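You operate a simulated robot arm through the tools that you are given. There is no shell and no other tool.

You run a simulated robot arm. Do the job below in one go: nothing can be reset, and whatever is moved stays where it is left.

JOB
Fill the gouge in the board and sponge the ridges smooth.
Fine: filler from the filler tub with the yellow scraper; scraper and sponge back. Set down upright: yellow scraper. A coat counts when it lies all over at full strength: go over it till it gets no stronger. What is to be rubbed or washed off counts as gone when no trace of it is left.
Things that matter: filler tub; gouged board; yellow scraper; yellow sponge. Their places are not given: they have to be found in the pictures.

It is judged by the outcome, as a careful person would: the job done as asked, and still so three seconds after it is handed in. It fails if anything else is knocked over, pushed out of place, dropped, spilled or broken.

ROBOT AND FRAMES
A 7-joint arm with a two-finger parallel gripper, fixed in place. Base frame: the origin is at the foot of the arm, x ahead of it, y to its left, z up. Readings come in mm, degrees, newtons and seconds.
With the tool pointing down near the work surface it reaches from about 460 to 920 mm from the base axis. Its first joint turns from -115.0 to 115.0 degrees. Payload 3.91 kg.
Tool frame: the origin (TCP) lies between the finger pads and is the grasp point; the fingertips stand 30 mm ahead of it; z points along the fingers, y is the line along which they close. Largest opening 110 mm; finger width 20, thickness 10; the body of the gripper, 48 by 112 mm, starts 55 mm behind the TCP.
Orientation is that of the tool frame in the base frame, as a unit quaternion [x, y, z, w]. With the fingers straight down and closing along the base's y, the tool's x points along the base's -x, its y along +y and its z along -z.

CONTROLS
- The arm moves only by the tool send_rows. Its argument "commands" is a list of rows, each an object (a shift or turn left out is 0, a gripper value left out holds the last) with "fingers": the opening, from 0 (shut) to 1 (fully open); "linear": the shift along the tool's x, y, z in mm, a list of three; "delta_rot": the turn, a rotation vector about the tool's x, y, z in degrees, a list of three. In form: [{"fingers": fingers, "linear": [x, y, z], "delta_rot": [ax, ay, az]}, ...]. A call has 1 to 20 rows; each row is the pose to reach, as a shift and turn from the pose commanded when the call began, along the tool's axes at that moment. A row lasts 0.2 s, in which the tool goes at most 50 mm and 8.6 degrees; a call with a longer step from one row to the next is refused whole, and so is a gripper value outside its range. A pose out of reach is approached as far as the arm can. The call stops where the force on the tool passes 40 N (or 10 N more than at its start, if that is more) or the arm is blocked; 0.2 s more then pass. The fingers move at their own pace (about 153 mm/s each) and stop on an object; they squeeze with about 29 N. The grip force told is the motor's: it shows also when the fingers shut on nothing. Time passes only in rows, and 0.2 s behind the last, so rows that repeat a pose let the fingers close. It gives the time, the measured TCP pose, the force on the tool (base axes), the opening and the grip force at its end, in the units of the frame above (readings bear some noise), with the torque about the TCP (base axes, N m) and any sound that the robot's microphone picked up.
- Cameras (640 x 400 px; columns grow to the right, rows downward): "scene" is fixed at [219.5, -650.3, 1494.1]; the picture's right is [0.87, -0.49, 0.00], its down [-0.20, -0.35, -0.91] and it looks along [0.45, 0.80, -0.40] (base axes); focal length 332 px, centre (320, 200). "wrist" rides on the gripper at [72, 17, -103] in the tool frame; the picture's right is [-0.23, 0.97, 0.00], its down [-0.76, -0.18, -0.62] and it looks along [-0.61, -0.14, 0.78] (tool axes); focal length 222 px, centre (320, 200).
- capture(camera): a new picture of that camera. The clock stands still meanwhile.
- slide_trunk(by): slides the trunk up (or, below 0, down) by that many mm; the arm rides with it, the base frame stays. It gives what a move gives, with no picture.
- locate(camera, pixels): for up to 12 pixels [column, row] of the newest picture of that camera ("zoom" is the newest enlarged one), the place [x, y, z] in the base frame of the surface seen there, good to about 2 mm. The clock stands still meanwhile.
- zoom(camera, box): a new picture of the part [left, top, right, bottom] of that camera's present view, enlarged. The clock stands still meanwhile.
- finish_job(): hands the job in; it is judged then, once.

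Unless the task says otherwise, let go and move clear before handing in.

The tools are called after "Call:" as name(argument=value, ...) on one line, values as JSON. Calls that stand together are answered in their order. send_rows: Moves the arm, as the interface text tells. Its arguments: {"type":"object","properties":{"commands":{"type":"array"}},"required":["commands"]} The other tools are called the same way: slide_trunk (by) slides the trunk up or down; capture (camera) takes a picture; locate (camera, pixels) gives the place of the surface under pixels of a picture; zoom (camera, box) takes an enlarged picture of a part of a camera's view; finish_job () hands the job in.

At the start:

```text
t: 0.0
eef_pos: [504.9, 231.1, 1205.1]
ee_rot: [0.0, 1.0, 0.001, 0.0]
contact_force: [-0.7, -0.3, -0.2]
torque: [0.02, -0.02, -0.01]
finger_gap: 109.9
gripper_force: 0.1
trunk travel left (down, up): [-825.0, 165.0]
```

scene: 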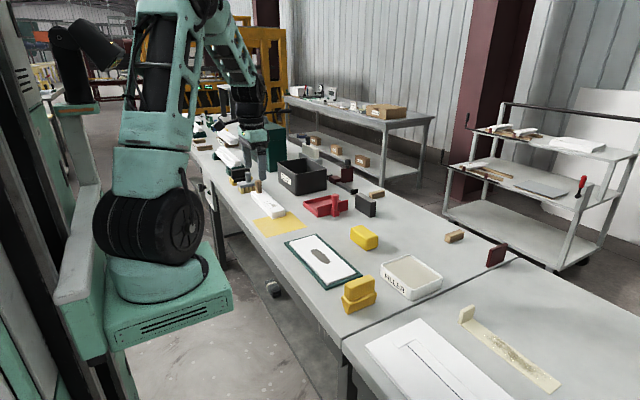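
wrist: 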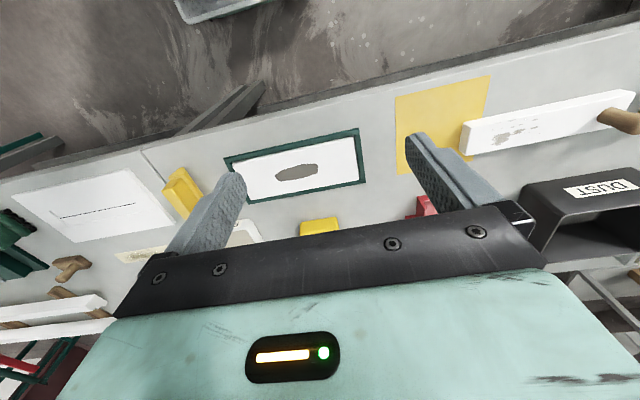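

The scene shows a bench with a gouged board around (322,262), a filler tub at (412,277), and yellow things near (365,238) and (358,292). I'll zoom in to tell these apart.

Call:
zoom(camera="scene", box=[240, 170, 480, 320])

Call:
zoom(camera="wrist", box=[100, 60, 420, 260])

Call:
zoom(camera="scene", box=[180, 100, 420, 250])

```text
2.67 times, centred on (360, 245) of scene
```

zoom: 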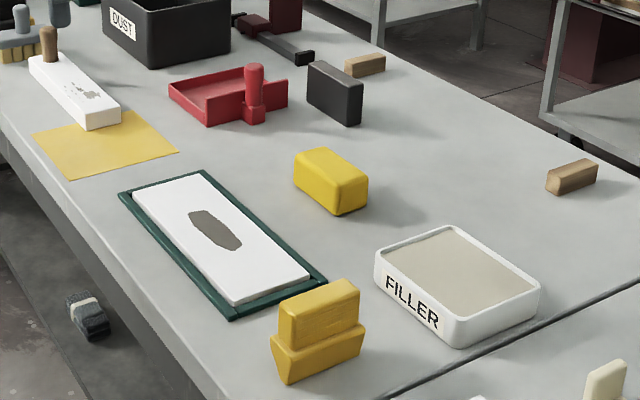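

```text
2.00 times, centred on (260, 160) of wrist
```

zoom: 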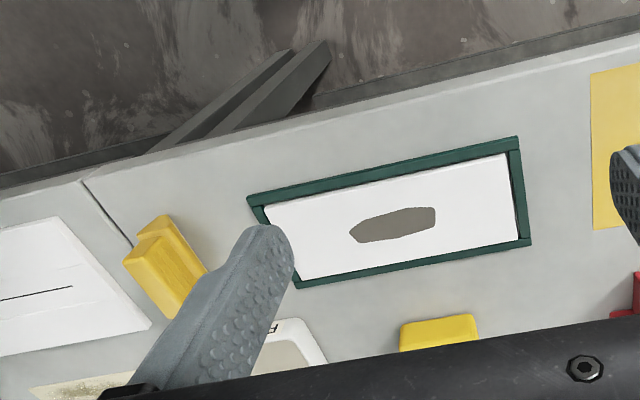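

```text
2.67 times, centred on (300, 175) of scene
```

zoom: 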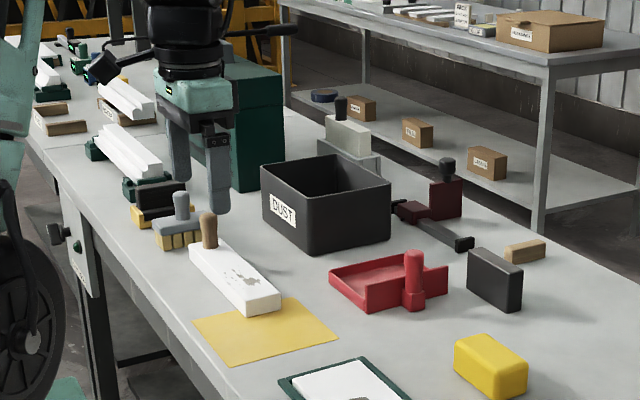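

The yellow scraper (wedge with a handle) stands at (358,292), the sponge at (365,238), the filler tub at (412,277), and the board in its green frame at (322,262). I'll zoom closer and locate them.

Call:
zoom(camera="scene", box=[272, 215, 392, 290])

```text
5.33 times, centred on (332, 252) of scene
```

zoom: 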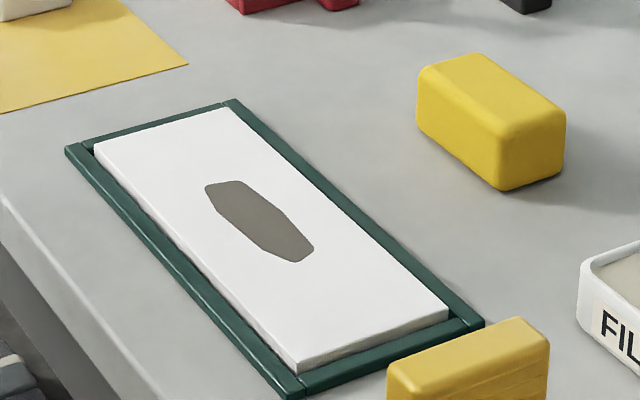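

Board corners appear at (97,148), (228,108), (447,310), (298,368), and the gouge spans (205,185)–(313,258). I'll locate these and the sponge points.

Call:
locate(camera="zoom", pixels=[[99, 150], [226, 110], [445, 308], [298, 364], [206, 187], [240, 182], [312, 246], [295, 261], [260, 222], [225, 216], [280, 208], [40, 190]])

Call:
locate(camera="zoom", pixels=[[425, 70], [470, 58], [562, 112], [505, 135], [420, 125], [500, 187], [562, 170], [490, 95], [67, 150], [228, 100], [483, 322], [290, 397]])

Call:
zoom(camera="scene", box=[330, 245, 450, 320])

```text
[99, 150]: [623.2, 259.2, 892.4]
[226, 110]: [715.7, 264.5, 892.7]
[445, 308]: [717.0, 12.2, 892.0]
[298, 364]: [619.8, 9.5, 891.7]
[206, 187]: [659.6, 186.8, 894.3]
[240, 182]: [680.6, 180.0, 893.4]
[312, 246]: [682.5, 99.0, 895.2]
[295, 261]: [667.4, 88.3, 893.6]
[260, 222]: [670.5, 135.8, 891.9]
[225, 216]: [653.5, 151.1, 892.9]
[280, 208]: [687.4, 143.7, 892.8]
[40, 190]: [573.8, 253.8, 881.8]
```

```text
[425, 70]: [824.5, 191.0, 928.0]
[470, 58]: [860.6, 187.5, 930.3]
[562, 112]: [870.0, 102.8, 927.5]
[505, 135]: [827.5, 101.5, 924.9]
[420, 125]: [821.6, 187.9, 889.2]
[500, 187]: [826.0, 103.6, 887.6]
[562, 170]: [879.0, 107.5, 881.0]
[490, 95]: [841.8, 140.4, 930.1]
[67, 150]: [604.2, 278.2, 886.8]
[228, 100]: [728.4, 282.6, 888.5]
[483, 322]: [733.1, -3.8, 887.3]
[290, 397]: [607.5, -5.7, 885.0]
```

```text
5.33 times, centred on (390, 282) of scene
```

zoom: 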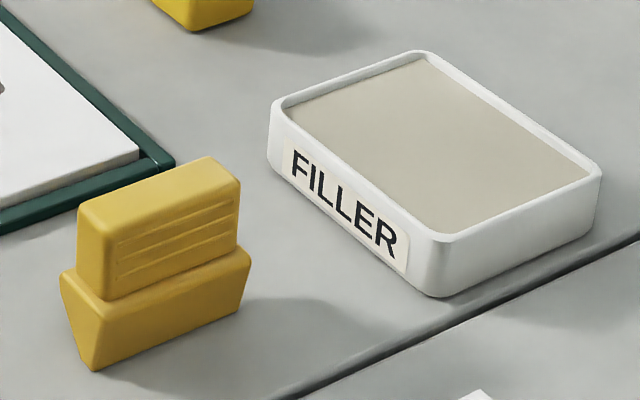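

The bench is at z≈881 and the board top at ≈892; the gouge spans x 653–688, y 88–187. Now I'll locate scraper and tub points.

Call:
locate(camera="zoom", pixels=[[85, 205], [205, 158], [237, 182], [108, 238], [160, 200], [62, 278], [80, 290], [250, 258], [93, 368], [238, 305], [105, 290], [120, 320]])

Call:
locate(camera="zoom", pixels=[[277, 100], [420, 53], [598, 168], [440, 238], [290, 105], [420, 65], [580, 172], [445, 228], [430, 140], [430, 292], [270, 160], [595, 225]])

Call:
locate(camera="wrist", pixels=[[166, 188], [183, 168], [204, 196], [195, 205], [180, 212], [165, 186], [172, 182], [180, 195]])

```text
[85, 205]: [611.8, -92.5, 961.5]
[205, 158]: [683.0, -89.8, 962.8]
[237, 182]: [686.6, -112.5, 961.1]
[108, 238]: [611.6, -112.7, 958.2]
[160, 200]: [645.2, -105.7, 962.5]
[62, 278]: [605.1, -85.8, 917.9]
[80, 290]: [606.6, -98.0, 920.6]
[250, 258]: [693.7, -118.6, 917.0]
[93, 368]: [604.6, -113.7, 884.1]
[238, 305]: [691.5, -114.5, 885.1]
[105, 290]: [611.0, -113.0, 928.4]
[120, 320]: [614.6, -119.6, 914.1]
```

```text
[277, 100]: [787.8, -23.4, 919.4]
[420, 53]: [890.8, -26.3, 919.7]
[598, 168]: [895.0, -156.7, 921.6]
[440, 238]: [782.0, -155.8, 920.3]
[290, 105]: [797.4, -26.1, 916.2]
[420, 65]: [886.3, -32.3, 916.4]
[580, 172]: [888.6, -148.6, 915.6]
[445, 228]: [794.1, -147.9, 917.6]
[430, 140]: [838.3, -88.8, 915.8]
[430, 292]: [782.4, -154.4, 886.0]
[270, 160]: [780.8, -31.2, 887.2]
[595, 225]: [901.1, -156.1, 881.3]
```

```text
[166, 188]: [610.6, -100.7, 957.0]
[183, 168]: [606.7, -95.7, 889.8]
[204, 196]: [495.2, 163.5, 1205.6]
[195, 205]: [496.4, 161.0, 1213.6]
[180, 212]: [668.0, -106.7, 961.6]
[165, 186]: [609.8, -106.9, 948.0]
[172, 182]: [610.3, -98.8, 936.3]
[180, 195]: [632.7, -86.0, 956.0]
```

The scraper stands with its edge along x at centre ≈(649,−102), with the handle from z 920 to 962 and y −114 to −88. I'll move above it and take a wrist picture.

Call:
send_rows(commands=[{"linear": [-14.4, -33.3, 14.5], "fingers": 1}, {"linear": [-28.8, -66.6, 29]}, {"linear": [-43.2, -99.9, 43.5]}, {"linear": [-57.6, -133.2, 58]}, {"linear": [-72, -166.5, 72.5]}, {"linear": [-86.4, -199.8, 87]}, {"linear": [-100.8, -233.1, 101.5]}, {"linear": [-115.2, -266.4, 116]}, {"linear": [-129.6, -299.7, 130.5]}, {"linear": [-144, -333, 145]}, {"linear": [-144, -333, 145]}])

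Call:
capture(camera="wrist")

Call:
capture(camera="scene")

```text
t: 2.4
eef_pos: [650.0, -104.9, 1059.8]
ee_rot: [0.0, 1.0, 0.0, 0.0]
contact_force: [-0.1, -0.1, 0.6]
torque: [-0.03, -0.02, 0.0]
finger_gap: 109.7
gripper_force: 0.0
trunk travel left (down, up): [-825.0, 165.0]
```

```text
taken
```

wrist: 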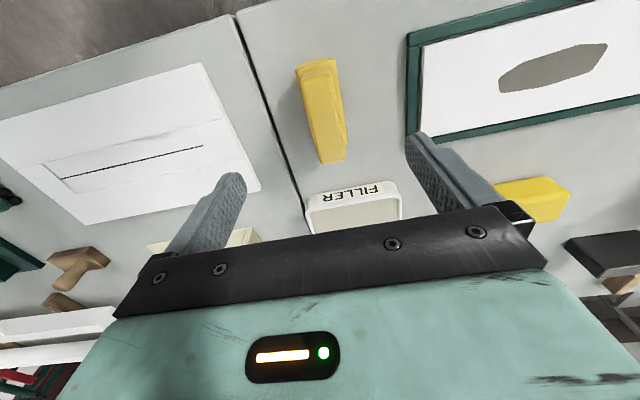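

```text
taken
```

scene: 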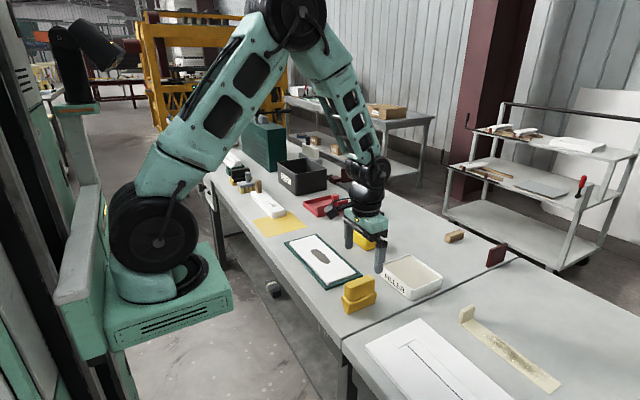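

From above, the scraper appears at (322,110) in the wrist view. I'll zoom and locate the handle top's edges to confirm its alignment.

Call:
zoom(camera="wrist", box=[240, 40, 420, 220])

```text
2.22 times, centred on (330, 130) of wrist
```

zoom: 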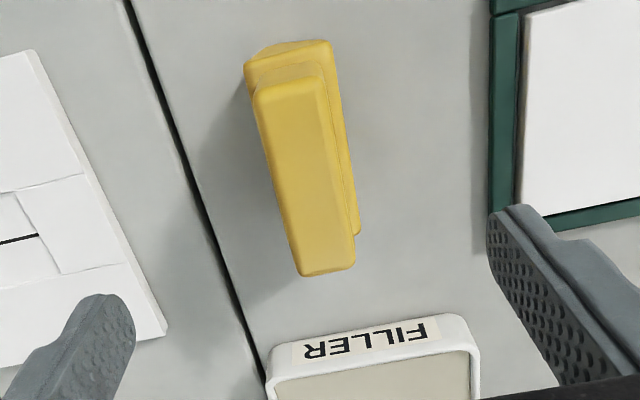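

The handle top spans from (265,85)–(320,80) at the near end to (298,275)–(350,268) at the far end. I'll locate these.

Call:
locate(camera="zoom", pixels=[[262, 95], [318, 85], [298, 265], [350, 255], [292, 120], [325, 240], [250, 65], [330, 50], [335, 110], [357, 230], [280, 200], [345, 200]])

```text
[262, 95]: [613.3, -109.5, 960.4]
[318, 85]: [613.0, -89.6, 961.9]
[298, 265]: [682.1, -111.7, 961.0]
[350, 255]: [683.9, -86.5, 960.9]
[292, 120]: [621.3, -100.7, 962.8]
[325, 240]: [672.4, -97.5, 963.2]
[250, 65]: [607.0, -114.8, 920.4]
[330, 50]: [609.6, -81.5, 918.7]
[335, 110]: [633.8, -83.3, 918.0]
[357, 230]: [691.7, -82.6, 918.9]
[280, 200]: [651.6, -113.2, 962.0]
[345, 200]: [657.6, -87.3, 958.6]
```

The handle centre is ≈(649.5,−99.7), aligned with x, and the shoulder is at z≈919. I'll lower halfway while shifting y and re-read the pose.

Call:
send_rows(commands=[{"linear": [0, 2, 15], "fingers": 0.7}, {"linear": [0, 4, 30]}, {"linear": [0, 4, 45]}, {"linear": [0, 4, 55]}, {"linear": [0, 4, 55]}, {"linear": [0, 4, 55]}])

```text
t: 3.8
eef_pos: [650.0, -99.1, 1003.2]
ee_rot: [0.001, 1.0, 0.0, 0.0]
contact_force: [-0.8, -0.1, -0.2]
torque: [0.0, 0.0, 0.02]
finger_gap: 77.0
gripper_force: 0.1
trunk travel left (down, up): [-825.0, 165.0]
```

The pose reads (650,−99.1,1003.2), close to target. I'll take another still reading to average noise before descending.

Call:
send_rows(commands=[{"linear": [0, 0, 0]}])

Call:
send_rows(commands=[{"linear": [0, 0, 0]}])

Call:
send_rows(commands=[{"linear": [0, 0, 0]}])

```text
t: 4.2
eef_pos: [648.8, -98.6, 1003.8]
ee_rot: [0.0, 1.0, 0.0, -0.001]
contact_force: [0.2, -0.8, -0.2]
torque: [0.03, 0.0, 0.0]
finger_gap: 76.9
gripper_force: 0.1
trunk travel left (down, up): [-825.0, 165.0]
```

```text
t: 4.6
eef_pos: [650.4, -99.7, 1002.8]
ee_rot: [0.0, 1.0, 0.0, 0.0]
contact_force: [-0.3, -0.9, -0.6]
torque: [0.02, 0.0, -0.02]
finger_gap: 76.9
gripper_force: 0.1
trunk travel left (down, up): [-825.0, 165.0]
```

```text
t: 5.0
eef_pos: [650.8, -99.0, 1004.0]
ee_rot: [-0.001, 1.0, 0.0, 0.0]
contact_force: [-0.6, -0.2, -0.5]
torque: [-0.01, -0.03, 0.04]
finger_gap: 77.1
gripper_force: 0.0
trunk travel left (down, up): [-825.0, 165.0]
```

The averaged pose is (650,−99.1,1003.5). I'll descend to z≈953 with the tips just above the shoulder, then close.

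Call:
send_rows(commands=[{"linear": [0, -0.5, 12]}, {"linear": [0, -0.5, 24]}, {"linear": [0, -0.5, 36]}, {"linear": [0, -0.5, 44]}, {"linear": [0, -0.5, 50.5]}, {"linear": [0, -0.5, 50.5]}])

Call:
send_rows(commands=[{"linear": [0, 0, 0], "fingers": 0.5}, {"linear": [0, 0, 0], "fingers": 0.35}, {"linear": [0, 0, 0], "fingers": 0.28}, {"linear": [0, 0, 0], "fingers": 0.0}, {"linear": [0, 0, 0], "fingers": 0.0}, {"linear": [0, 0, 0], "fingers": 0.0}])

Call:
capture(camera="wrist")

Call:
zoom(camera="scene", box=[300, 220, 460, 320])

```text
t: 6.4
eef_pos: [649.7, -99.0, 954.2]
ee_rot: [-0.001, 1.0, -0.001, 0.0]
contact_force: [0.2, 0.9, -0.3]
torque: [-0.04, 0.02, 0.02]
finger_gap: 76.8
gripper_force: 0.1
trunk travel left (down, up): [-825.0, 165.0]
```

```text
t: 7.8
eef_pos: [649.8, -98.6, 955.6]
ee_rot: [0.0, 1.0, 0.0, 0.001]
contact_force: [-1.1, -0.1, -0.7]
torque: [-0.02, -0.02, -0.03]
finger_gap: 27.5
gripper_force: 29.3
trunk travel left (down, up): [-825.0, 165.0]
```

```text
taken
```

wrist: 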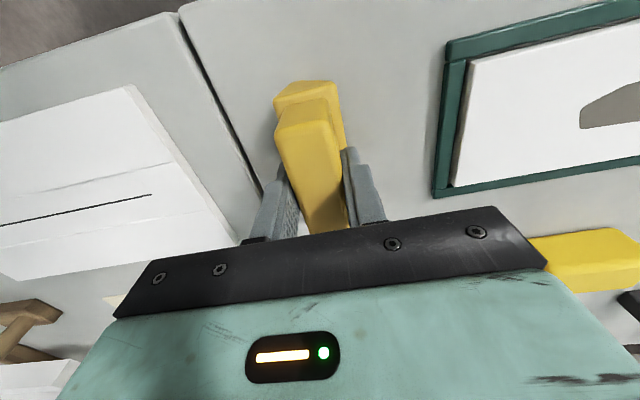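

```text
4.00 times, centred on (380, 270) of scene
```

zoom: 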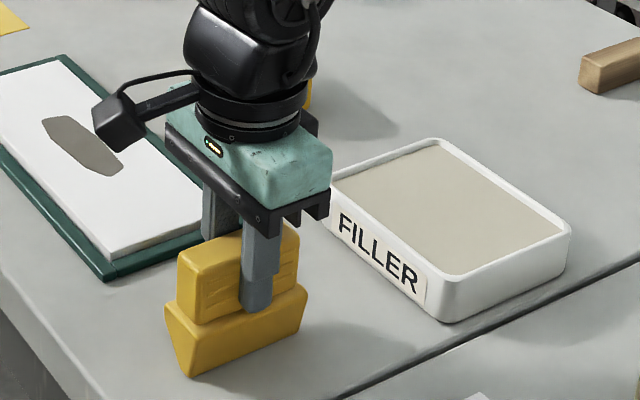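

The scraper is gripped (gap 27.5, 29 N). I'll lift it straight up 90 mm and check.

Call:
send_rows(commands=[{"linear": [0, 0, -8]}, {"linear": [0, 0, -20]}, {"linear": [0, 0, -40]}, {"linear": [0, 0, -60]}, {"linear": [0, 0, -80]}, {"linear": [0, 0, -90]}, {"linear": [0, 0, -90]}])

Call:
zoom(camera="scene", box=[300, 190, 460, 290])

```text
t: 9.4
eef_pos: [648.9, -100.2, 1045.6]
ee_rot: [-0.001, 1.0, 0.0, 0.0]
contact_force: [-0.8, 0.5, -1.0]
torque: [0.0, -0.02, -0.02]
finger_gap: 28.0
gripper_force: 28.7
trunk travel left (down, up): [-825.0, 165.0]
```

```text
4.00 times, centred on (380, 240) of scene
```

zoom: 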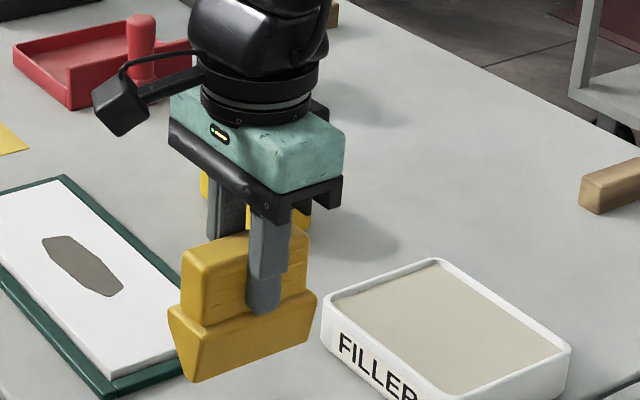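

The scraper is held level. I'll zoom tighter and locate the blade edge relative to the TCP.

Call:
zoom(camera="scene", box=[336, 240, 384, 288])

```text
8.33 times, centred on (360, 264) of scene
```

zoom: 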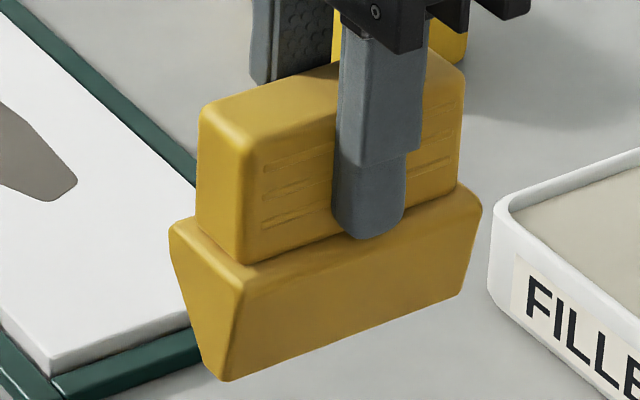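

Call:
locate(camera="zoom", pixels=[[228, 376], [205, 360], [460, 293], [340, 335], [238, 290], [175, 232], [478, 212], [240, 262], [215, 300], [455, 190], [226, 370], [458, 288]])

```text
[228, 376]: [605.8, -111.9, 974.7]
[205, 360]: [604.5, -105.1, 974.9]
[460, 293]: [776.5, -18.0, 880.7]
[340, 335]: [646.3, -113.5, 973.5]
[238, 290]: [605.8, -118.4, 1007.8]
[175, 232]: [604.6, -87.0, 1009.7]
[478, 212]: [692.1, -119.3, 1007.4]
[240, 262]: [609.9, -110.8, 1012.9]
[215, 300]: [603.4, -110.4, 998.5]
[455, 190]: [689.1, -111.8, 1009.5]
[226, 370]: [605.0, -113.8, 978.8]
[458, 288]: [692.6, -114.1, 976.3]
```

The blade's lower edge is at z≈973, about 72 mm below the TCP and ~10 mm toward −y of it. I'll carry it over the tub centre, turning it 60° so it clears the rim on all sides.

Call:
send_rows(commands=[{"linear": [-25, 2, 0], "delta_rot": [0, 0, 7.5]}, {"linear": [-50, 4, 0], "delta_rot": [0, 0, 15]}, {"linear": [-75, 6, 0], "delta_rot": [0, 0, 22.5]}, {"linear": [-100, 8, 0], "delta_rot": [0, 0, 30]}, {"linear": [-125, 10, 0], "delta_rot": [0, 0, 37.5]}, {"linear": [-150, 12, 0], "delta_rot": [0, 0, 45]}, {"linear": [-175, 14, 0], "delta_rot": [0, 0, 52.5]}, {"linear": [-200, 16, 0], "delta_rot": [0, 0, 60]}, {"linear": [-200, 16, 0], "delta_rot": [0, 0, 60]}, {"linear": [-200, 16, 0], "delta_rot": [0, 0, 60]}])

Call:
capture(camera="wrist")

Call:
zoom(camera="scene", box=[350, 200, 470, 300])

```text
t: 11.6
eef_pos: [850.1, -82.1, 1044.0]
ee_rot: [0.5, 0.866, 0.0, 0.0]
contact_force: [-0.6, 0.2, -1.0]
torque: [0.0, 0.03, -0.02]
finger_gap: 27.5
gripper_force: 29.3
trunk travel left (down, up): [-825.0, 165.0]
```

```text
taken
```

wrist: 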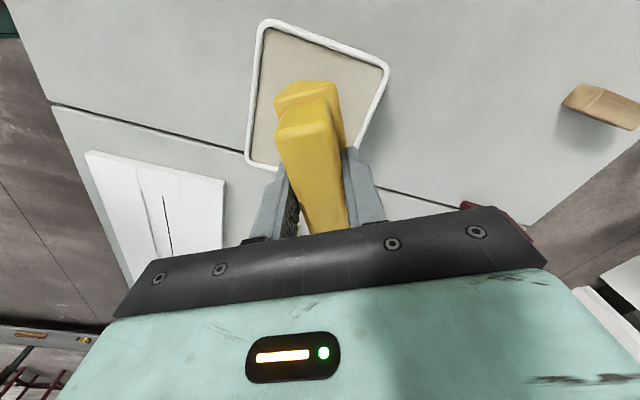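

```text
4.00 times, centred on (410, 250) of scene
```

zoom: 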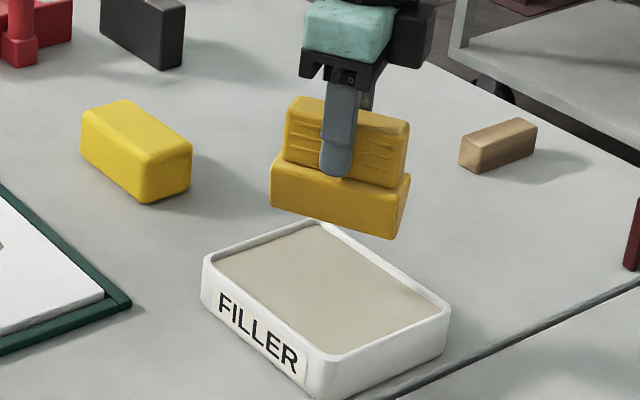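

The scraper is turned and looks to be over the tub. I'll verify the tub rim from the wrist view corners (262,25), (385,68), (250,162) before dipping.

Call:
locate(camera="wrist", pixels=[[268, 30], [376, 72], [252, 155], [355, 140], [262, 100], [360, 100], [318, 55], [300, 120], [278, 92], [337, 88]])

Call:
locate(camera="zoom", pixels=[[272, 205], [391, 237], [330, 222], [275, 170], [398, 200], [407, 180], [218, 258], [330, 345], [438, 305], [320, 228]])

```text
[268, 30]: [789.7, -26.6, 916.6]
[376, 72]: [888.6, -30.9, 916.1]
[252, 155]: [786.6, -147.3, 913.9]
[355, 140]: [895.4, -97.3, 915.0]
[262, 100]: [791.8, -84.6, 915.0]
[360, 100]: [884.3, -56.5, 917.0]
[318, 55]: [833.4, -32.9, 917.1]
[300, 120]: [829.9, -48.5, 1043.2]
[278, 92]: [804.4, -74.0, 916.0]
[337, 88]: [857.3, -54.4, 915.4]
```

```text
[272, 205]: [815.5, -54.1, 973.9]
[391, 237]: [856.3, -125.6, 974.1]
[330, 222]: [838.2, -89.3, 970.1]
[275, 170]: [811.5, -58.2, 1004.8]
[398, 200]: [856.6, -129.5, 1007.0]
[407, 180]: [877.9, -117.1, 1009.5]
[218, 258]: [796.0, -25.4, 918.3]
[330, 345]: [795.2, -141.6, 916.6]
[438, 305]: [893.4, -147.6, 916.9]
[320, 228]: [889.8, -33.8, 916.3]
```

The blade edge runs from (815,−54) to (856,−126), well inside the filler surface (x 789–893, y −148…−26, z≈916). I'll lower it about 5 mm into the filler in small steps.

Call:
send_rows(commands=[{"linear": [0, 0, 12]}, {"linear": [0, 0, 24]}, {"linear": [0, 0, 36]}, {"linear": [0, 0, 46]}, {"linear": [0, 0, 52]}, {"linear": [0, 0, 55]}, {"linear": [0, 0, 58]}, {"linear": [0, 0, 60]}, {"linear": [0, 0, 62]}, {"linear": [0, 0, 62]}])

Call:
zoom(camera="scene", box=[360, 220, 460, 300])

```text
t: 13.8
eef_pos: [849.5, -84.1, 985.2]
ee_rot: [0.501, 0.866, 0.002, 0.003]
contact_force: [-2.8, -1.0, 40.4]
torque: [-0.14, 0.26, -0.02]
finger_gap: 27.7
gripper_force: 28.8
trunk travel left (down, up): [-825.0, 165.0]
```

```text
5.00 times, centred on (410, 260) of scene
```

zoom: 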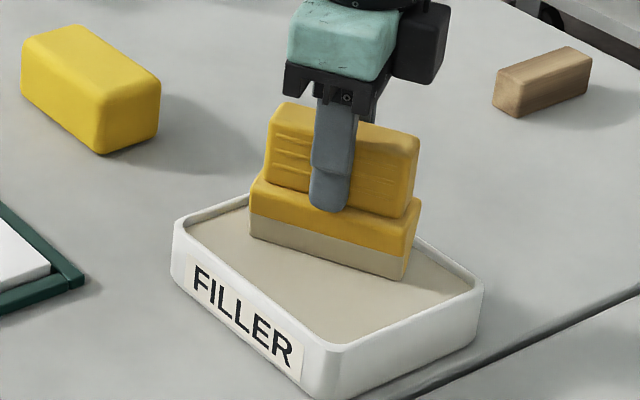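

The force reached 40 N on the filler surface and the blade's lower part is now filler-coloured. I'll lift clear and inspect the blade and tub.

Call:
send_rows(commands=[{"linear": [0, 0, -6]}, {"linear": [0, 0, -16]}, {"linear": [0, 0, -32]}, {"linear": [0, 0, -48]}, {"linear": [0, 0, -62]}, {"linear": [0, 0, -62]}])

Call:
zoom(camera="scene", box=[360, 200, 460, 290])

Call:
capture(camera="wrist")

```text
t: 15.2
eef_pos: [849.0, -83.1, 1043.8]
ee_rot: [0.5, 0.866, 0.001, 0.0]
contact_force: [-0.3, -0.2, -2.3]
torque: [0.0, 0.02, -0.03]
finger_gap: 27.9
gripper_force: 29.1
trunk travel left (down, up): [-825.0, 165.0]
```

```text
4.44 times, centred on (410, 245) of scene
```

zoom: 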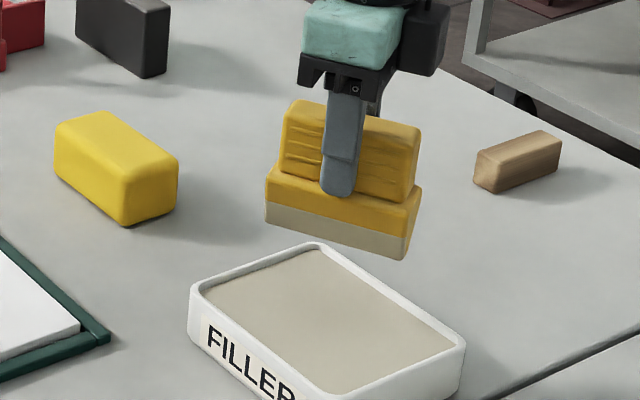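

```text
taken
```

wrist: 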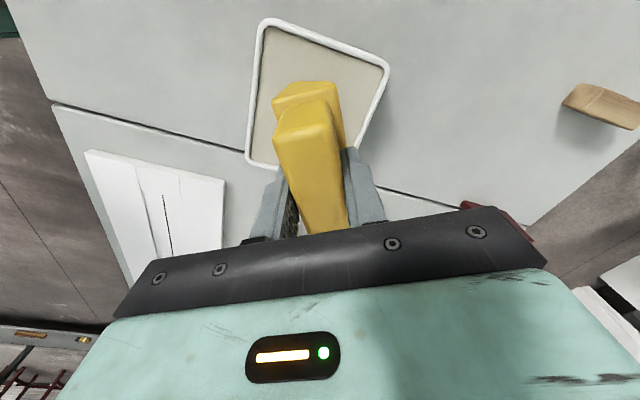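

The blade is loaded with filler and the tub hasn't moved. I'll check that the edge's offset below the TCP is unchanged.

Call:
locate(camera="zoom", pixels=[[268, 220], [403, 256], [340, 240], [300, 229], [212, 300], [314, 245], [460, 345]])

```text
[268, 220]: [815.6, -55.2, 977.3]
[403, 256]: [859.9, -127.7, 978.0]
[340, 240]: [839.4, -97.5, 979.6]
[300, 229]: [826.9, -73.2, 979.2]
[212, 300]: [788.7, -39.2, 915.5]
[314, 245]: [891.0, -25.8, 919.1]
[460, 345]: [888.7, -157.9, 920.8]
```

The edge is still loaded and sits about 68–70 mm below the TCP. I'll carry it to above the far end of the gouge (x 670, y ≈212), turning back so the blade lies along x.

Call:
send_rows(commands=[{"linear": [34.5, -0.75, 0], "delta_rot": [0, 0, -6]}, {"linear": [69, -1.5, 0], "delta_rot": [0, 0, -12]}, {"linear": [103.5, -2.25, 0], "delta_rot": [0, 0, -18]}, {"linear": [138, -3, 0], "delta_rot": [0, 0, -24]}, {"linear": [172.5, -3.75, 0], "delta_rot": [0, 0, -30]}, {"linear": [207, -4.5, 0], "delta_rot": [0, 0, -36]}, {"linear": [241.5, -5.25, 0], "delta_rot": [0, 0, -42]}, {"linear": [276, -6, 0], "delta_rot": [0, 0, -48]}, {"linear": [310.5, -6.75, 0], "delta_rot": [0, 0, -54]}, {"linear": [345, -7.5, 0], "delta_rot": [0, 0, -60]}, {"linear": [345, -7.5, 0], "delta_rot": [0, 0, -60]}])

Call:
capture(camera="wrist")

Call:
zoom(camera="scene", box=[272, 190, 382, 280])

```text
t: 17.6
eef_pos: [670.5, 211.5, 1044.1]
ee_rot: [-0.001, 1.0, 0.0, 0.0]
contact_force: [0.1, -0.4, -0.9]
torque: [-0.03, -0.04, 0.01]
finger_gap: 27.6
gripper_force: 28.5
trunk travel left (down, up): [-825.0, 165.0]
```

```text
taken
```

wrist: 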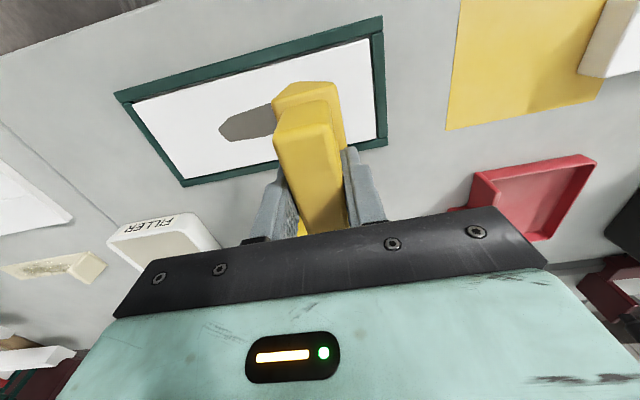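

```text
4.44 times, centred on (327, 235) of scene
```

zoom: 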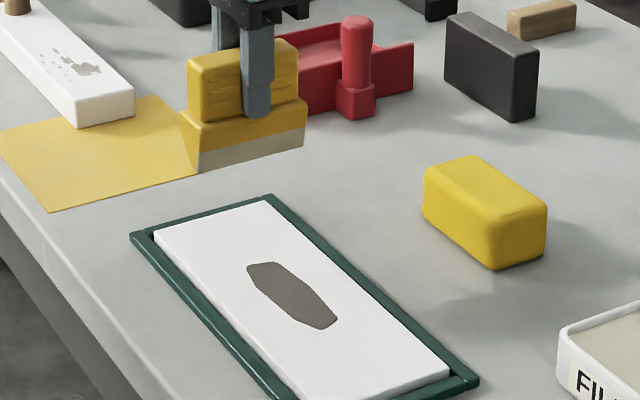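

The loaded blade hangs above the board's far end. I'll locate the edge corners (198,168), (303,143) and the gouge outline once more.

Call:
locate(camera="zoom", pixels=[[200, 168], [302, 144], [250, 157], [248, 268], [275, 262], [335, 318], [318, 329], [292, 322], [250, 285], [310, 285], [265, 303], [330, 327]])

```text
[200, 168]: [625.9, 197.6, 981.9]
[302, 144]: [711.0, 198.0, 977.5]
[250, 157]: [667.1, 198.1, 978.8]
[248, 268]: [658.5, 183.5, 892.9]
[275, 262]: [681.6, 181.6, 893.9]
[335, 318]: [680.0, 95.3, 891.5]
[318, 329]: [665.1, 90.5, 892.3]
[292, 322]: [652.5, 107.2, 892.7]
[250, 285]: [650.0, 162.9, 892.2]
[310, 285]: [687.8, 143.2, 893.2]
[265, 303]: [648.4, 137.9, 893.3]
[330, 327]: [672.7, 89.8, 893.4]
```

The edge lies at x 625–712, y≈198–206, beyond the gouge's end (y 187). I'll descend to just above the board, then feel for contact.

Call:
send_rows(commands=[{"linear": [0, 0, 15]}, {"linear": [0, 0, 30]}, {"linear": [0, 0, 45]}, {"linear": [0, 0, 60]}, {"linear": [0, 0, 70]}, {"linear": [0, 0, 75]}, {"linear": [0, 0, 75]}])

Call:
send_rows(commands=[{"linear": [0, 0, 1.5]}, {"linear": [0, 0, 3]}, {"linear": [0, 0, 3]}])

```text
t: 19.2
eef_pos: [671.0, 211.1, 971.1]
ee_rot: [0.0, 1.0, 0.0, 0.001]
contact_force: [-0.5, 0.5, -0.9]
torque: [0.01, 0.03, 0.02]
finger_gap: 27.6
gripper_force: 29.4
trunk travel left (down, up): [-825.0, 165.0]
```

```text
t: 20.0
eef_pos: [669.5, 211.5, 967.6]
ee_rot: [0.0, 1.0, -0.001, 0.0]
contact_force: [-0.2, -0.3, -1.0]
torque: [-0.01, -0.02, 0.01]
finger_gap: 27.4
gripper_force: 28.7
trunk travel left (down, up): [-825.0, 165.0]
```

No contact yet at z≈967. I'll continue feeling downward in small steps.

Call:
send_rows(commands=[{"linear": [0, 0, 1]}, {"linear": [0, 0, 2]}, {"linear": [0, 0, 2]}])

Call:
send_rows(commands=[{"linear": [0, 0, 1]}, {"linear": [0, 0, 1]}])

```text
t: 20.8
eef_pos: [670.9, 212.3, 964.8]
ee_rot: [-0.001, 1.0, 0.0, 0.0]
contact_force: [-0.7, 0.4, -1.4]
torque: [-0.01, -0.02, -0.05]
finger_gap: 27.6
gripper_force: 29.4
trunk travel left (down, up): [-825.0, 165.0]
```

```text
t: 21.4
eef_pos: [670.3, 213.1, 963.9]
ee_rot: [0.0, 1.0, -0.001, 0.0]
contact_force: [-0.5, -0.1, -1.7]
torque: [0.02, -0.04, 0.0]
finger_gap: 27.7
gripper_force: 29.0
trunk travel left (down, up): [-825.0, 165.0]
```

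Call:
send_rows(commands=[{"linear": [0, 0, 1]}, {"linear": [0, 0, 1]}])

Call:
send_rows(commands=[{"linear": [0, 0, 0.7]}, {"linear": [0, 0, 0.7]}])

```text
t: 22.0
eef_pos: [671.0, 211.1, 963.4]
ee_rot: [0.0, 1.0, 0.0, 0.0]
contact_force: [-0.4, 0.6, -1.6]
torque: [0.01, -0.01, -0.01]
finger_gap: 27.7
gripper_force: 29.4
trunk travel left (down, up): [-825.0, 165.0]
```

```text
t: 22.6
eef_pos: [669.8, 211.4, 962.1]
ee_rot: [-0.001, 1.0, 0.0, -0.001]
contact_force: [0.2, -1.8, 2.0]
torque: [-0.13, -0.15, -0.08]
finger_gap: 27.6
gripper_force: 28.7
trunk travel left (down, up): [-825.0, 165.0]
```

Contact has just begun (Fz 2 N at z≈962). I'll press slightly more to learn the stiffness.

Call:
send_rows(commands=[{"linear": [0, 0, 0.6]}, {"linear": [0, 0, 0.6]}])

```text
t: 23.2
eef_pos: [670.3, 211.3, 961.8]
ee_rot: [0.0, 1.0, -0.001, 0.001]
contact_force: [-0.8, -4.1, 11.7]
torque: [-0.28, -0.19, -0.03]
finger_gap: 27.5
gripper_force: 29.4
trunk travel left (down, up): [-825.0, 165.0]
```

The blade now presses at ≈12 N. I'll stroke along −y across the full gouge, to edge y≈65.

Call:
send_rows(commands=[{"linear": [0, -8, 0]}, {"linear": [0, -16, 0]}, {"linear": [0, -24, 0]}, {"linear": [0, -32, 0]}, {"linear": [0, -40, 0]}, {"linear": [0, -48, 0]}, {"linear": [0, -56, 0]}, {"linear": [0, -64, 0]}, {"linear": [0, -72, 0]}, {"linear": [0, -80, 0]}, {"linear": [0, -88, 0]}, {"linear": [0, -96, 0]}, {"linear": [0, -104, 0]}, {"linear": [0, -112, 0]}, {"linear": [0, -120, 0]}, {"linear": [0, -128, 0]}, {"linear": [0, -134, 0]}])

Call:
capture(camera="wrist")

Call:
zoom(camera="scene", box=[272, 210, 382, 300])

```text
t: 26.9
eef_pos: [669.3, 79.3, 962.3]
ee_rot: [-0.002, 1.0, 0.002, 0.002]
contact_force: [-5.9, 1.4, 18.6]
torque: [-0.07, 0.56, -0.01]
finger_gap: 27.7
gripper_force: 28.9
trunk travel left (down, up): [-825.0, 165.0]
stopped in row 17: the force on the tool passed its limit at 41 N (the readings are from after the stop); the commanded pose is now the measured one
```

```text
taken
```

wrist: 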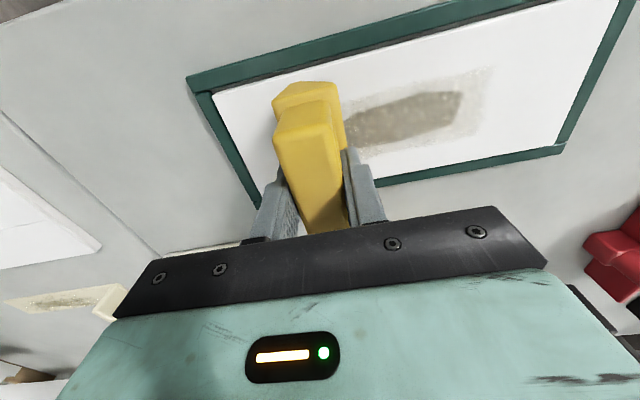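

```text
4.44 times, centred on (327, 255) of scene
```

zoom: 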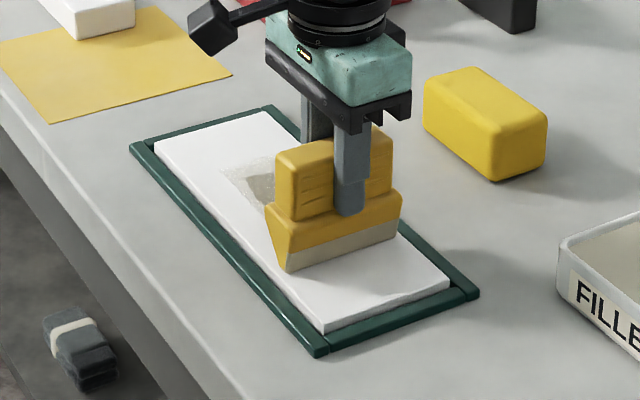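

Filler is going on over a patch around the gouge; force crept up to 41 N at the end of the stroke. I'll lift slightly and look at the coat.

Call:
send_rows(commands=[{"linear": [0, 0, -5]}, {"linear": [0, 0, -20]}, {"linear": [0, 0, -40]}, {"linear": [0, 0, -40]}])

Call:
zoom(camera="wrist", box=[180, 40, 520, 220])

Call:
zoom(camera="scene", box=[272, 210, 382, 300])

```text
t: 27.9
eef_pos: [669.9, 80.2, 1000.2]
ee_rot: [0.0, 1.0, 0.002, 0.001]
contact_force: [0.2, 0.1, -2.0]
torque: [0.04, 0.02, -0.01]
finger_gap: 27.7
gripper_force: 29.6
trunk travel left (down, up): [-825.0, 165.0]
```

```text
1.88 times, centred on (350, 130) of wrist
```

zoom: 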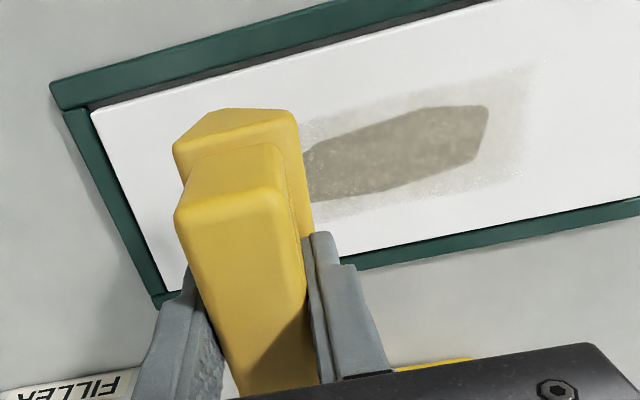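

```text
4.44 times, centred on (327, 255) of scene
```

zoom: 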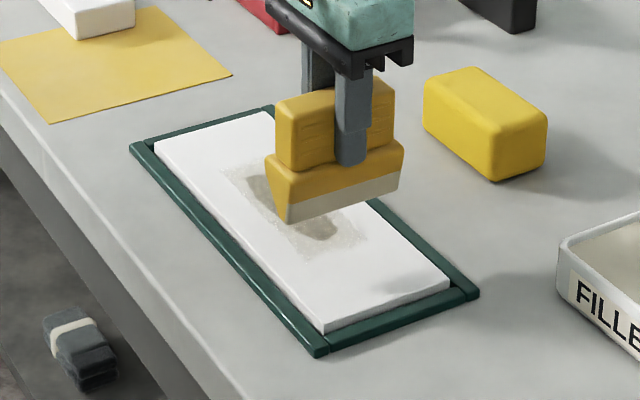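

The patch spans roughly x 640–700, y 75–205 and the gouge is only partly filled. The blade still carries filler, so I'll go back down and stroke in +y with light pressure.

Call:
send_rows(commands=[{"linear": [0, 0, 15]}, {"linear": [0, 0, 28]}, {"linear": [0, 0, 34]}, {"linear": [0, 0, 36]}, {"linear": [0, 0, 36]}])

Call:
send_rows(commands=[{"linear": [0, 0, 0.7]}, {"linear": [0, 0, 1.4]}, {"linear": [0, 0, 1.4]}])

```text
t: 29.1
eef_pos: [670.9, 79.8, 965.1]
ee_rot: [-0.001, 1.0, 0.001, 0.001]
contact_force: [0.7, -0.2, -0.8]
torque: [-0.02, -0.05, -0.03]
finger_gap: 27.4
gripper_force: 28.8
trunk travel left (down, up): [-825.0, 165.0]
```

```text
t: 29.9
eef_pos: [670.8, 78.9, 963.7]
ee_rot: [-0.001, 1.0, 0.002, 0.002]
contact_force: [-0.1, -0.6, -1.7]
torque: [0.0, 0.01, 0.02]
finger_gap: 27.6
gripper_force: 29.5
trunk travel left (down, up): [-825.0, 165.0]
```

Call:
send_rows(commands=[{"linear": [0, 0, 1]}, {"linear": [0, 0, 1]}])

Call:
send_rows(commands=[{"linear": [0, 0, 0.7]}, {"linear": [0, 0, 0.7]}])

```text
t: 30.5
eef_pos: [670.7, 79.1, 962.3]
ee_rot: [0.0, 1.0, 0.002, 0.001]
contact_force: [0.3, -0.3, -0.1]
torque: [0.0, 0.04, 0.0]
finger_gap: 27.5
gripper_force: 29.7
trunk travel left (down, up): [-825.0, 165.0]
```

```text
t: 31.1
eef_pos: [670.8, 79.0, 961.8]
ee_rot: [0.001, 1.0, 0.001, 0.0]
contact_force: [-0.1, -0.2, 10.5]
torque: [-0.07, 0.31, 0.02]
finger_gap: 27.4
gripper_force: 28.7
trunk travel left (down, up): [-825.0, 165.0]
```

Pressing at ≈10 N. Now I'll stroke +y across the gouge and back −y in one call within the row budget.

Call:
send_rows(commands=[{"linear": [0, 8, 0]}, {"linear": [0, 16, 0]}, {"linear": [0, 24, 0]}, {"linear": [0, 32, 0]}, {"linear": [0, 40, 0]}, {"linear": [0, 48, 0]}, {"linear": [0, 56, 0]}, {"linear": [0, 64, 0]}, {"linear": [0, 72, 0]}, {"linear": [0, 80, 0]}, {"linear": [0, 88, 0]}, {"linear": [0, 96, 0]}, {"linear": [0, 104, 0]}, {"linear": [0, 112, 0]}, {"linear": [0, 120, 0]}, {"linear": [0, 128, 0]}, {"linear": [0, 134, 0]}])

Call:
zoom(camera="scene", box=[272, 210, 382, 300])

```text
t: 34.7
eef_pos: [669.3, 212.2, 962.4]
ee_rot: [0.0, 1.0, 0.002, 0.001]
contact_force: [-0.9, -2.1, 3.8]
torque: [-0.15, 0.01, 0.01]
finger_gap: 27.6
gripper_force: 28.8
trunk travel left (down, up): [-825.0, 165.0]
```

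```text
4.44 times, centred on (327, 255) of scene
```

zoom: 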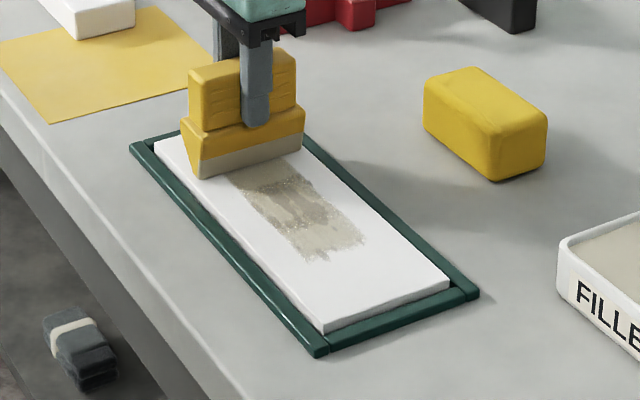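

The coat is getting stronger. Pressure here is 4 N, so I'll stroke back in −y and see.

Call:
send_rows(commands=[{"linear": [0, -8, 0.2]}, {"linear": [0, -16, 0.2]}, {"linear": [0, -24, 0.2]}, {"linear": [0, -32, 0.2]}, {"linear": [0, -40, 0.2]}, {"linear": [0, -48, 0.2]}, {"linear": [0, -56, 0.2]}, {"linear": [0, -64, 0.2]}, {"linear": [0, -72, 0.2]}, {"linear": [0, -80, 0.2]}, {"linear": [0, -88, 0.2]}, {"linear": [0, -96, 0.2]}, {"linear": [0, -104, 0.2]}, {"linear": [0, -112, 0.2]}, {"linear": [0, -120, 0.2]}, {"linear": [0, -128, 0.2]}, {"linear": [0, -134, 0.2]}])

Call:
zoom(camera="scene", box=[272, 210, 382, 300])

Call:
zoom(camera="wrist", box=[180, 40, 520, 220])

```text
t: 38.3
eef_pos: [670.5, 79.0, 962.1]
ee_rot: [0.0, 1.0, 0.0, 0.001]
contact_force: [0.1, 4.5, 10.7]
torque: [0.22, -0.25, 0.07]
finger_gap: 27.8
gripper_force: 29.2
trunk travel left (down, up): [-825.0, 165.0]
```

```text
4.44 times, centred on (327, 255) of scene
```

zoom: 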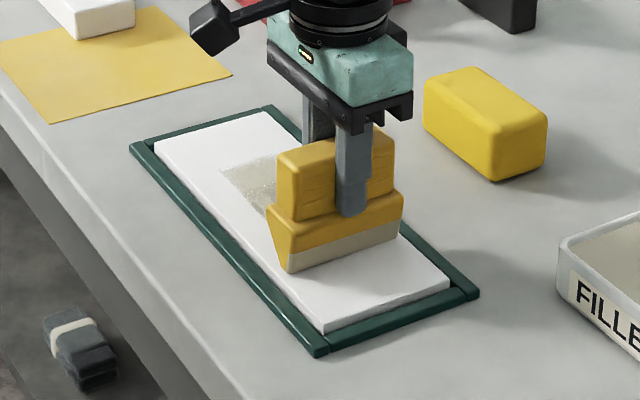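

```text
1.88 times, centred on (350, 130) of wrist
```

zoom: 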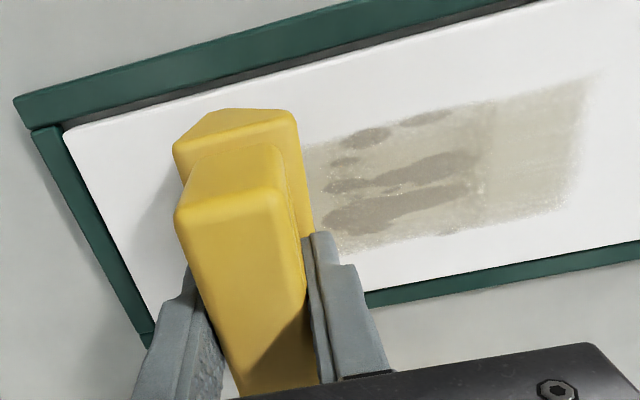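

The coat covers more, with darker blotches remaining at about (400,190) in the wrist zoom. I'll continue with another +y stroke.

Call:
send_rows(commands=[{"linear": [0, 8, 0]}, {"linear": [0, 16, 0]}, {"linear": [0, 24, 0]}, {"linear": [0, 32, 0]}, {"linear": [0, 40, 0]}, {"linear": [0, 48, 0]}, {"linear": [0, 56, 0.1]}, {"linear": [0, 64, 0.1]}, {"linear": [0, 72, 0.1]}, {"linear": [0, 80, 0.2]}, {"linear": [0, 88, 0.2]}, {"linear": [0, 96, 0.2]}, {"linear": [0, 104, 0.3]}, {"linear": [0, 112, 0.3]}, {"linear": [0, 120, 0.3]}, {"linear": [0, 128, 0.3]}, {"linear": [0, 134, 0.3]}])

Call:
zoom(camera="scene", box=[282, 225, 366, 285])

```text
t: 41.9
eef_pos: [669.8, 213.0, 962.0]
ee_rot: [0.0, 1.0, 0.002, 0.0]
contact_force: [-1.9, -9.9, 24.7]
torque: [-0.7, -0.13, -0.04]
finger_gap: 27.8
gripper_force: 29.0
trunk travel left (down, up): [-825.0, 165.0]
```

```text
6.67 times, centred on (324, 255) of scene
```

zoom: 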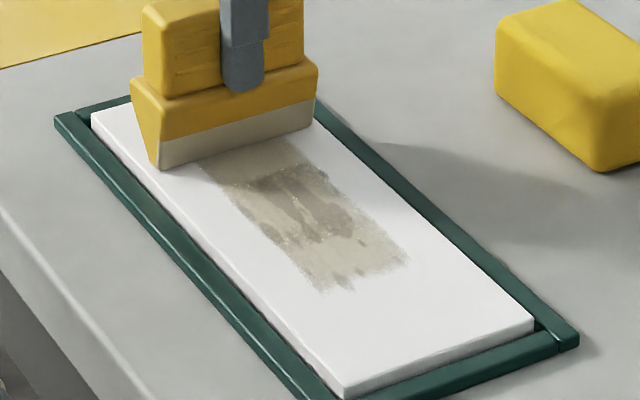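

Force rose to 25 N at this end. I'll lift and look at the coat closely from the wrist camera.

Call:
send_rows(commands=[{"linear": [0, 0, -5]}, {"linear": [0, 5, -25]}, {"linear": [0, 20, -50]}, {"linear": [0, 40, -70]}, {"linear": [0, 60, -80]}, {"linear": [0, 60, -80]}])

Call:
zoom(camera="wrist", box=[130, 50, 330, 200])

Call:
zoom(camera="scene", box=[290, 225, 360, 280])

```text
t: 43.3
eef_pos: [669.7, 274.4, 1043.0]
ee_rot: [0.0, 1.0, 0.002, 0.0]
contact_force: [-0.2, -0.2, -2.2]
torque: [-0.01, -0.01, 0.01]
finger_gap: 27.5
gripper_force: 29.2
trunk travel left (down, up): [-825.0, 165.0]
```

```text
2.67 times, centred on (230, 125) of wrist
```

zoom: 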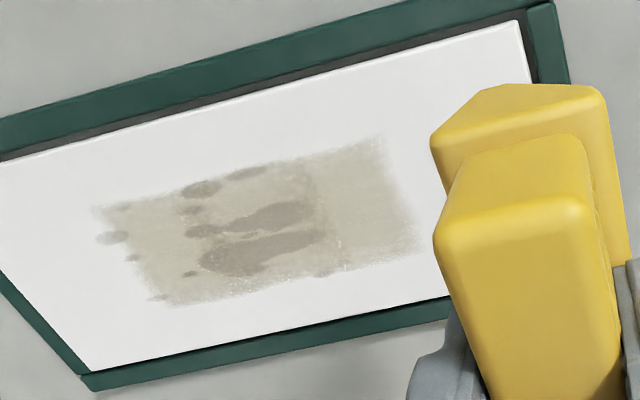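

```text
7.27 times, centred on (325, 252) of scene
```

zoom: 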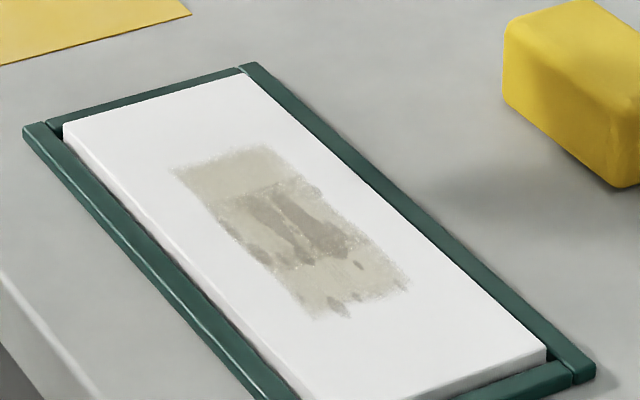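

Dark blotches lie on the coat (some outside the gouge, e.g. wrist-zoom (112,237)), so they look like ridges. I'll zoom tighter to judge coat strength.

Call:
zoom(camera="wrist", box=[170, 90, 300, 175])

Call:
zoom(camera="scene", box=[305, 240, 337, 272])

```text
4.71 times, centred on (235, 132) of wrist
```

zoom: 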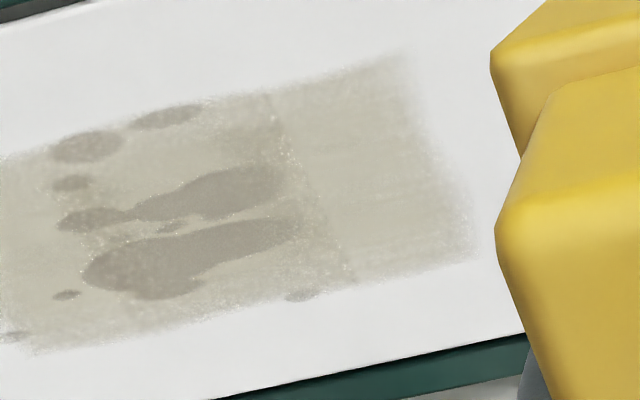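

```text
12.50 times, centred on (321, 256) of scene
```

zoom: 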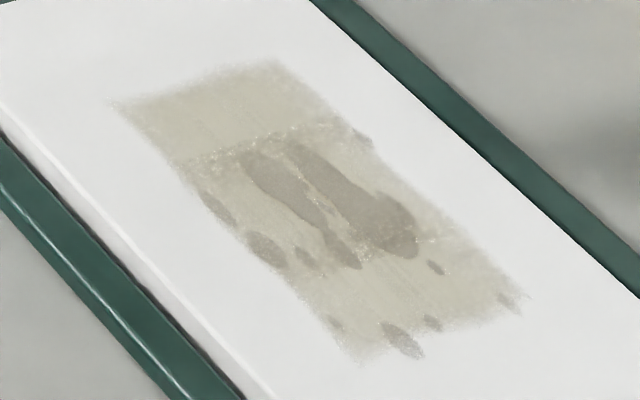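

I'll locate the patch corners and ridge extents before going for more filler.

Call:
locate(camera="zoom", pixels=[[115, 102], [278, 64], [520, 300], [350, 358], [185, 162], [345, 128], [405, 345], [268, 250], [380, 225], [205, 205], [510, 302], [300, 160]])

```text
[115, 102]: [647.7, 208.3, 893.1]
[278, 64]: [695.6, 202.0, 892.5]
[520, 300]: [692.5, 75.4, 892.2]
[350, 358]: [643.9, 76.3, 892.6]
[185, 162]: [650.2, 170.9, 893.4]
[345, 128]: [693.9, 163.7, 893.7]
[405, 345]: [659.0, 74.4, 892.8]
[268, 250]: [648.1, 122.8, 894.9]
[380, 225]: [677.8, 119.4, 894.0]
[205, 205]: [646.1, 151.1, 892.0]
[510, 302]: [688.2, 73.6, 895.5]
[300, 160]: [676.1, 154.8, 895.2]
```

The coat patch spans x 645–695, y 75–205, about 50 mm wide, just covering the gouge (x 648–688). I'll reload the blade at the tub and then do further strokes at shifted x.

Call:
send_rows(commands=[{"linear": [-18, -35.7, 0], "delta_rot": [0, 0, 6]}, {"linear": [-36, -71.4, 0], "delta_rot": [0, 0, 12]}, {"linear": [-54, -107.1, 0], "delta_rot": [0, 0, 18]}, {"linear": [-72, -142.8, 0], "delta_rot": [0, 0, 24]}, {"linear": [-90, -178.5, 0], "delta_rot": [0, 0, 30]}, {"linear": [-108, -214.2, 0], "delta_rot": [0, 0, 36]}, {"linear": [-126, -249.9, 0], "delta_rot": [0, 0, 42]}, {"linear": [-144, -285.6, 0], "delta_rot": [0, 0, 48]}, {"linear": [-162, -321.3, 0], "delta_rot": [0, 0, 54]}, {"linear": [-180, -357, 0], "delta_rot": [0, 0, 60]}, {"linear": [-180, -357, 0], "delta_rot": [0, 0, 60]}])

Call:
zoom(camera="scene", box=[282, 200, 460, 300])

```text
t: 45.7
eef_pos: [852.4, -85.2, 1041.4]
ee_rot: [0.501, 0.866, 0.002, 0.0]
contact_force: [0.5, 0.3, -0.9]
torque: [-0.01, 0.02, 0.0]
finger_gap: 27.8
gripper_force: 29.1
trunk travel left (down, up): [-825.0, 165.0]
```

```text
3.60 times, centred on (371, 250) of scene
```

zoom: 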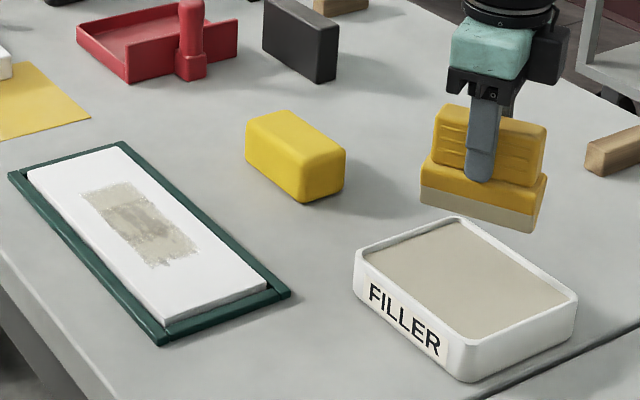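

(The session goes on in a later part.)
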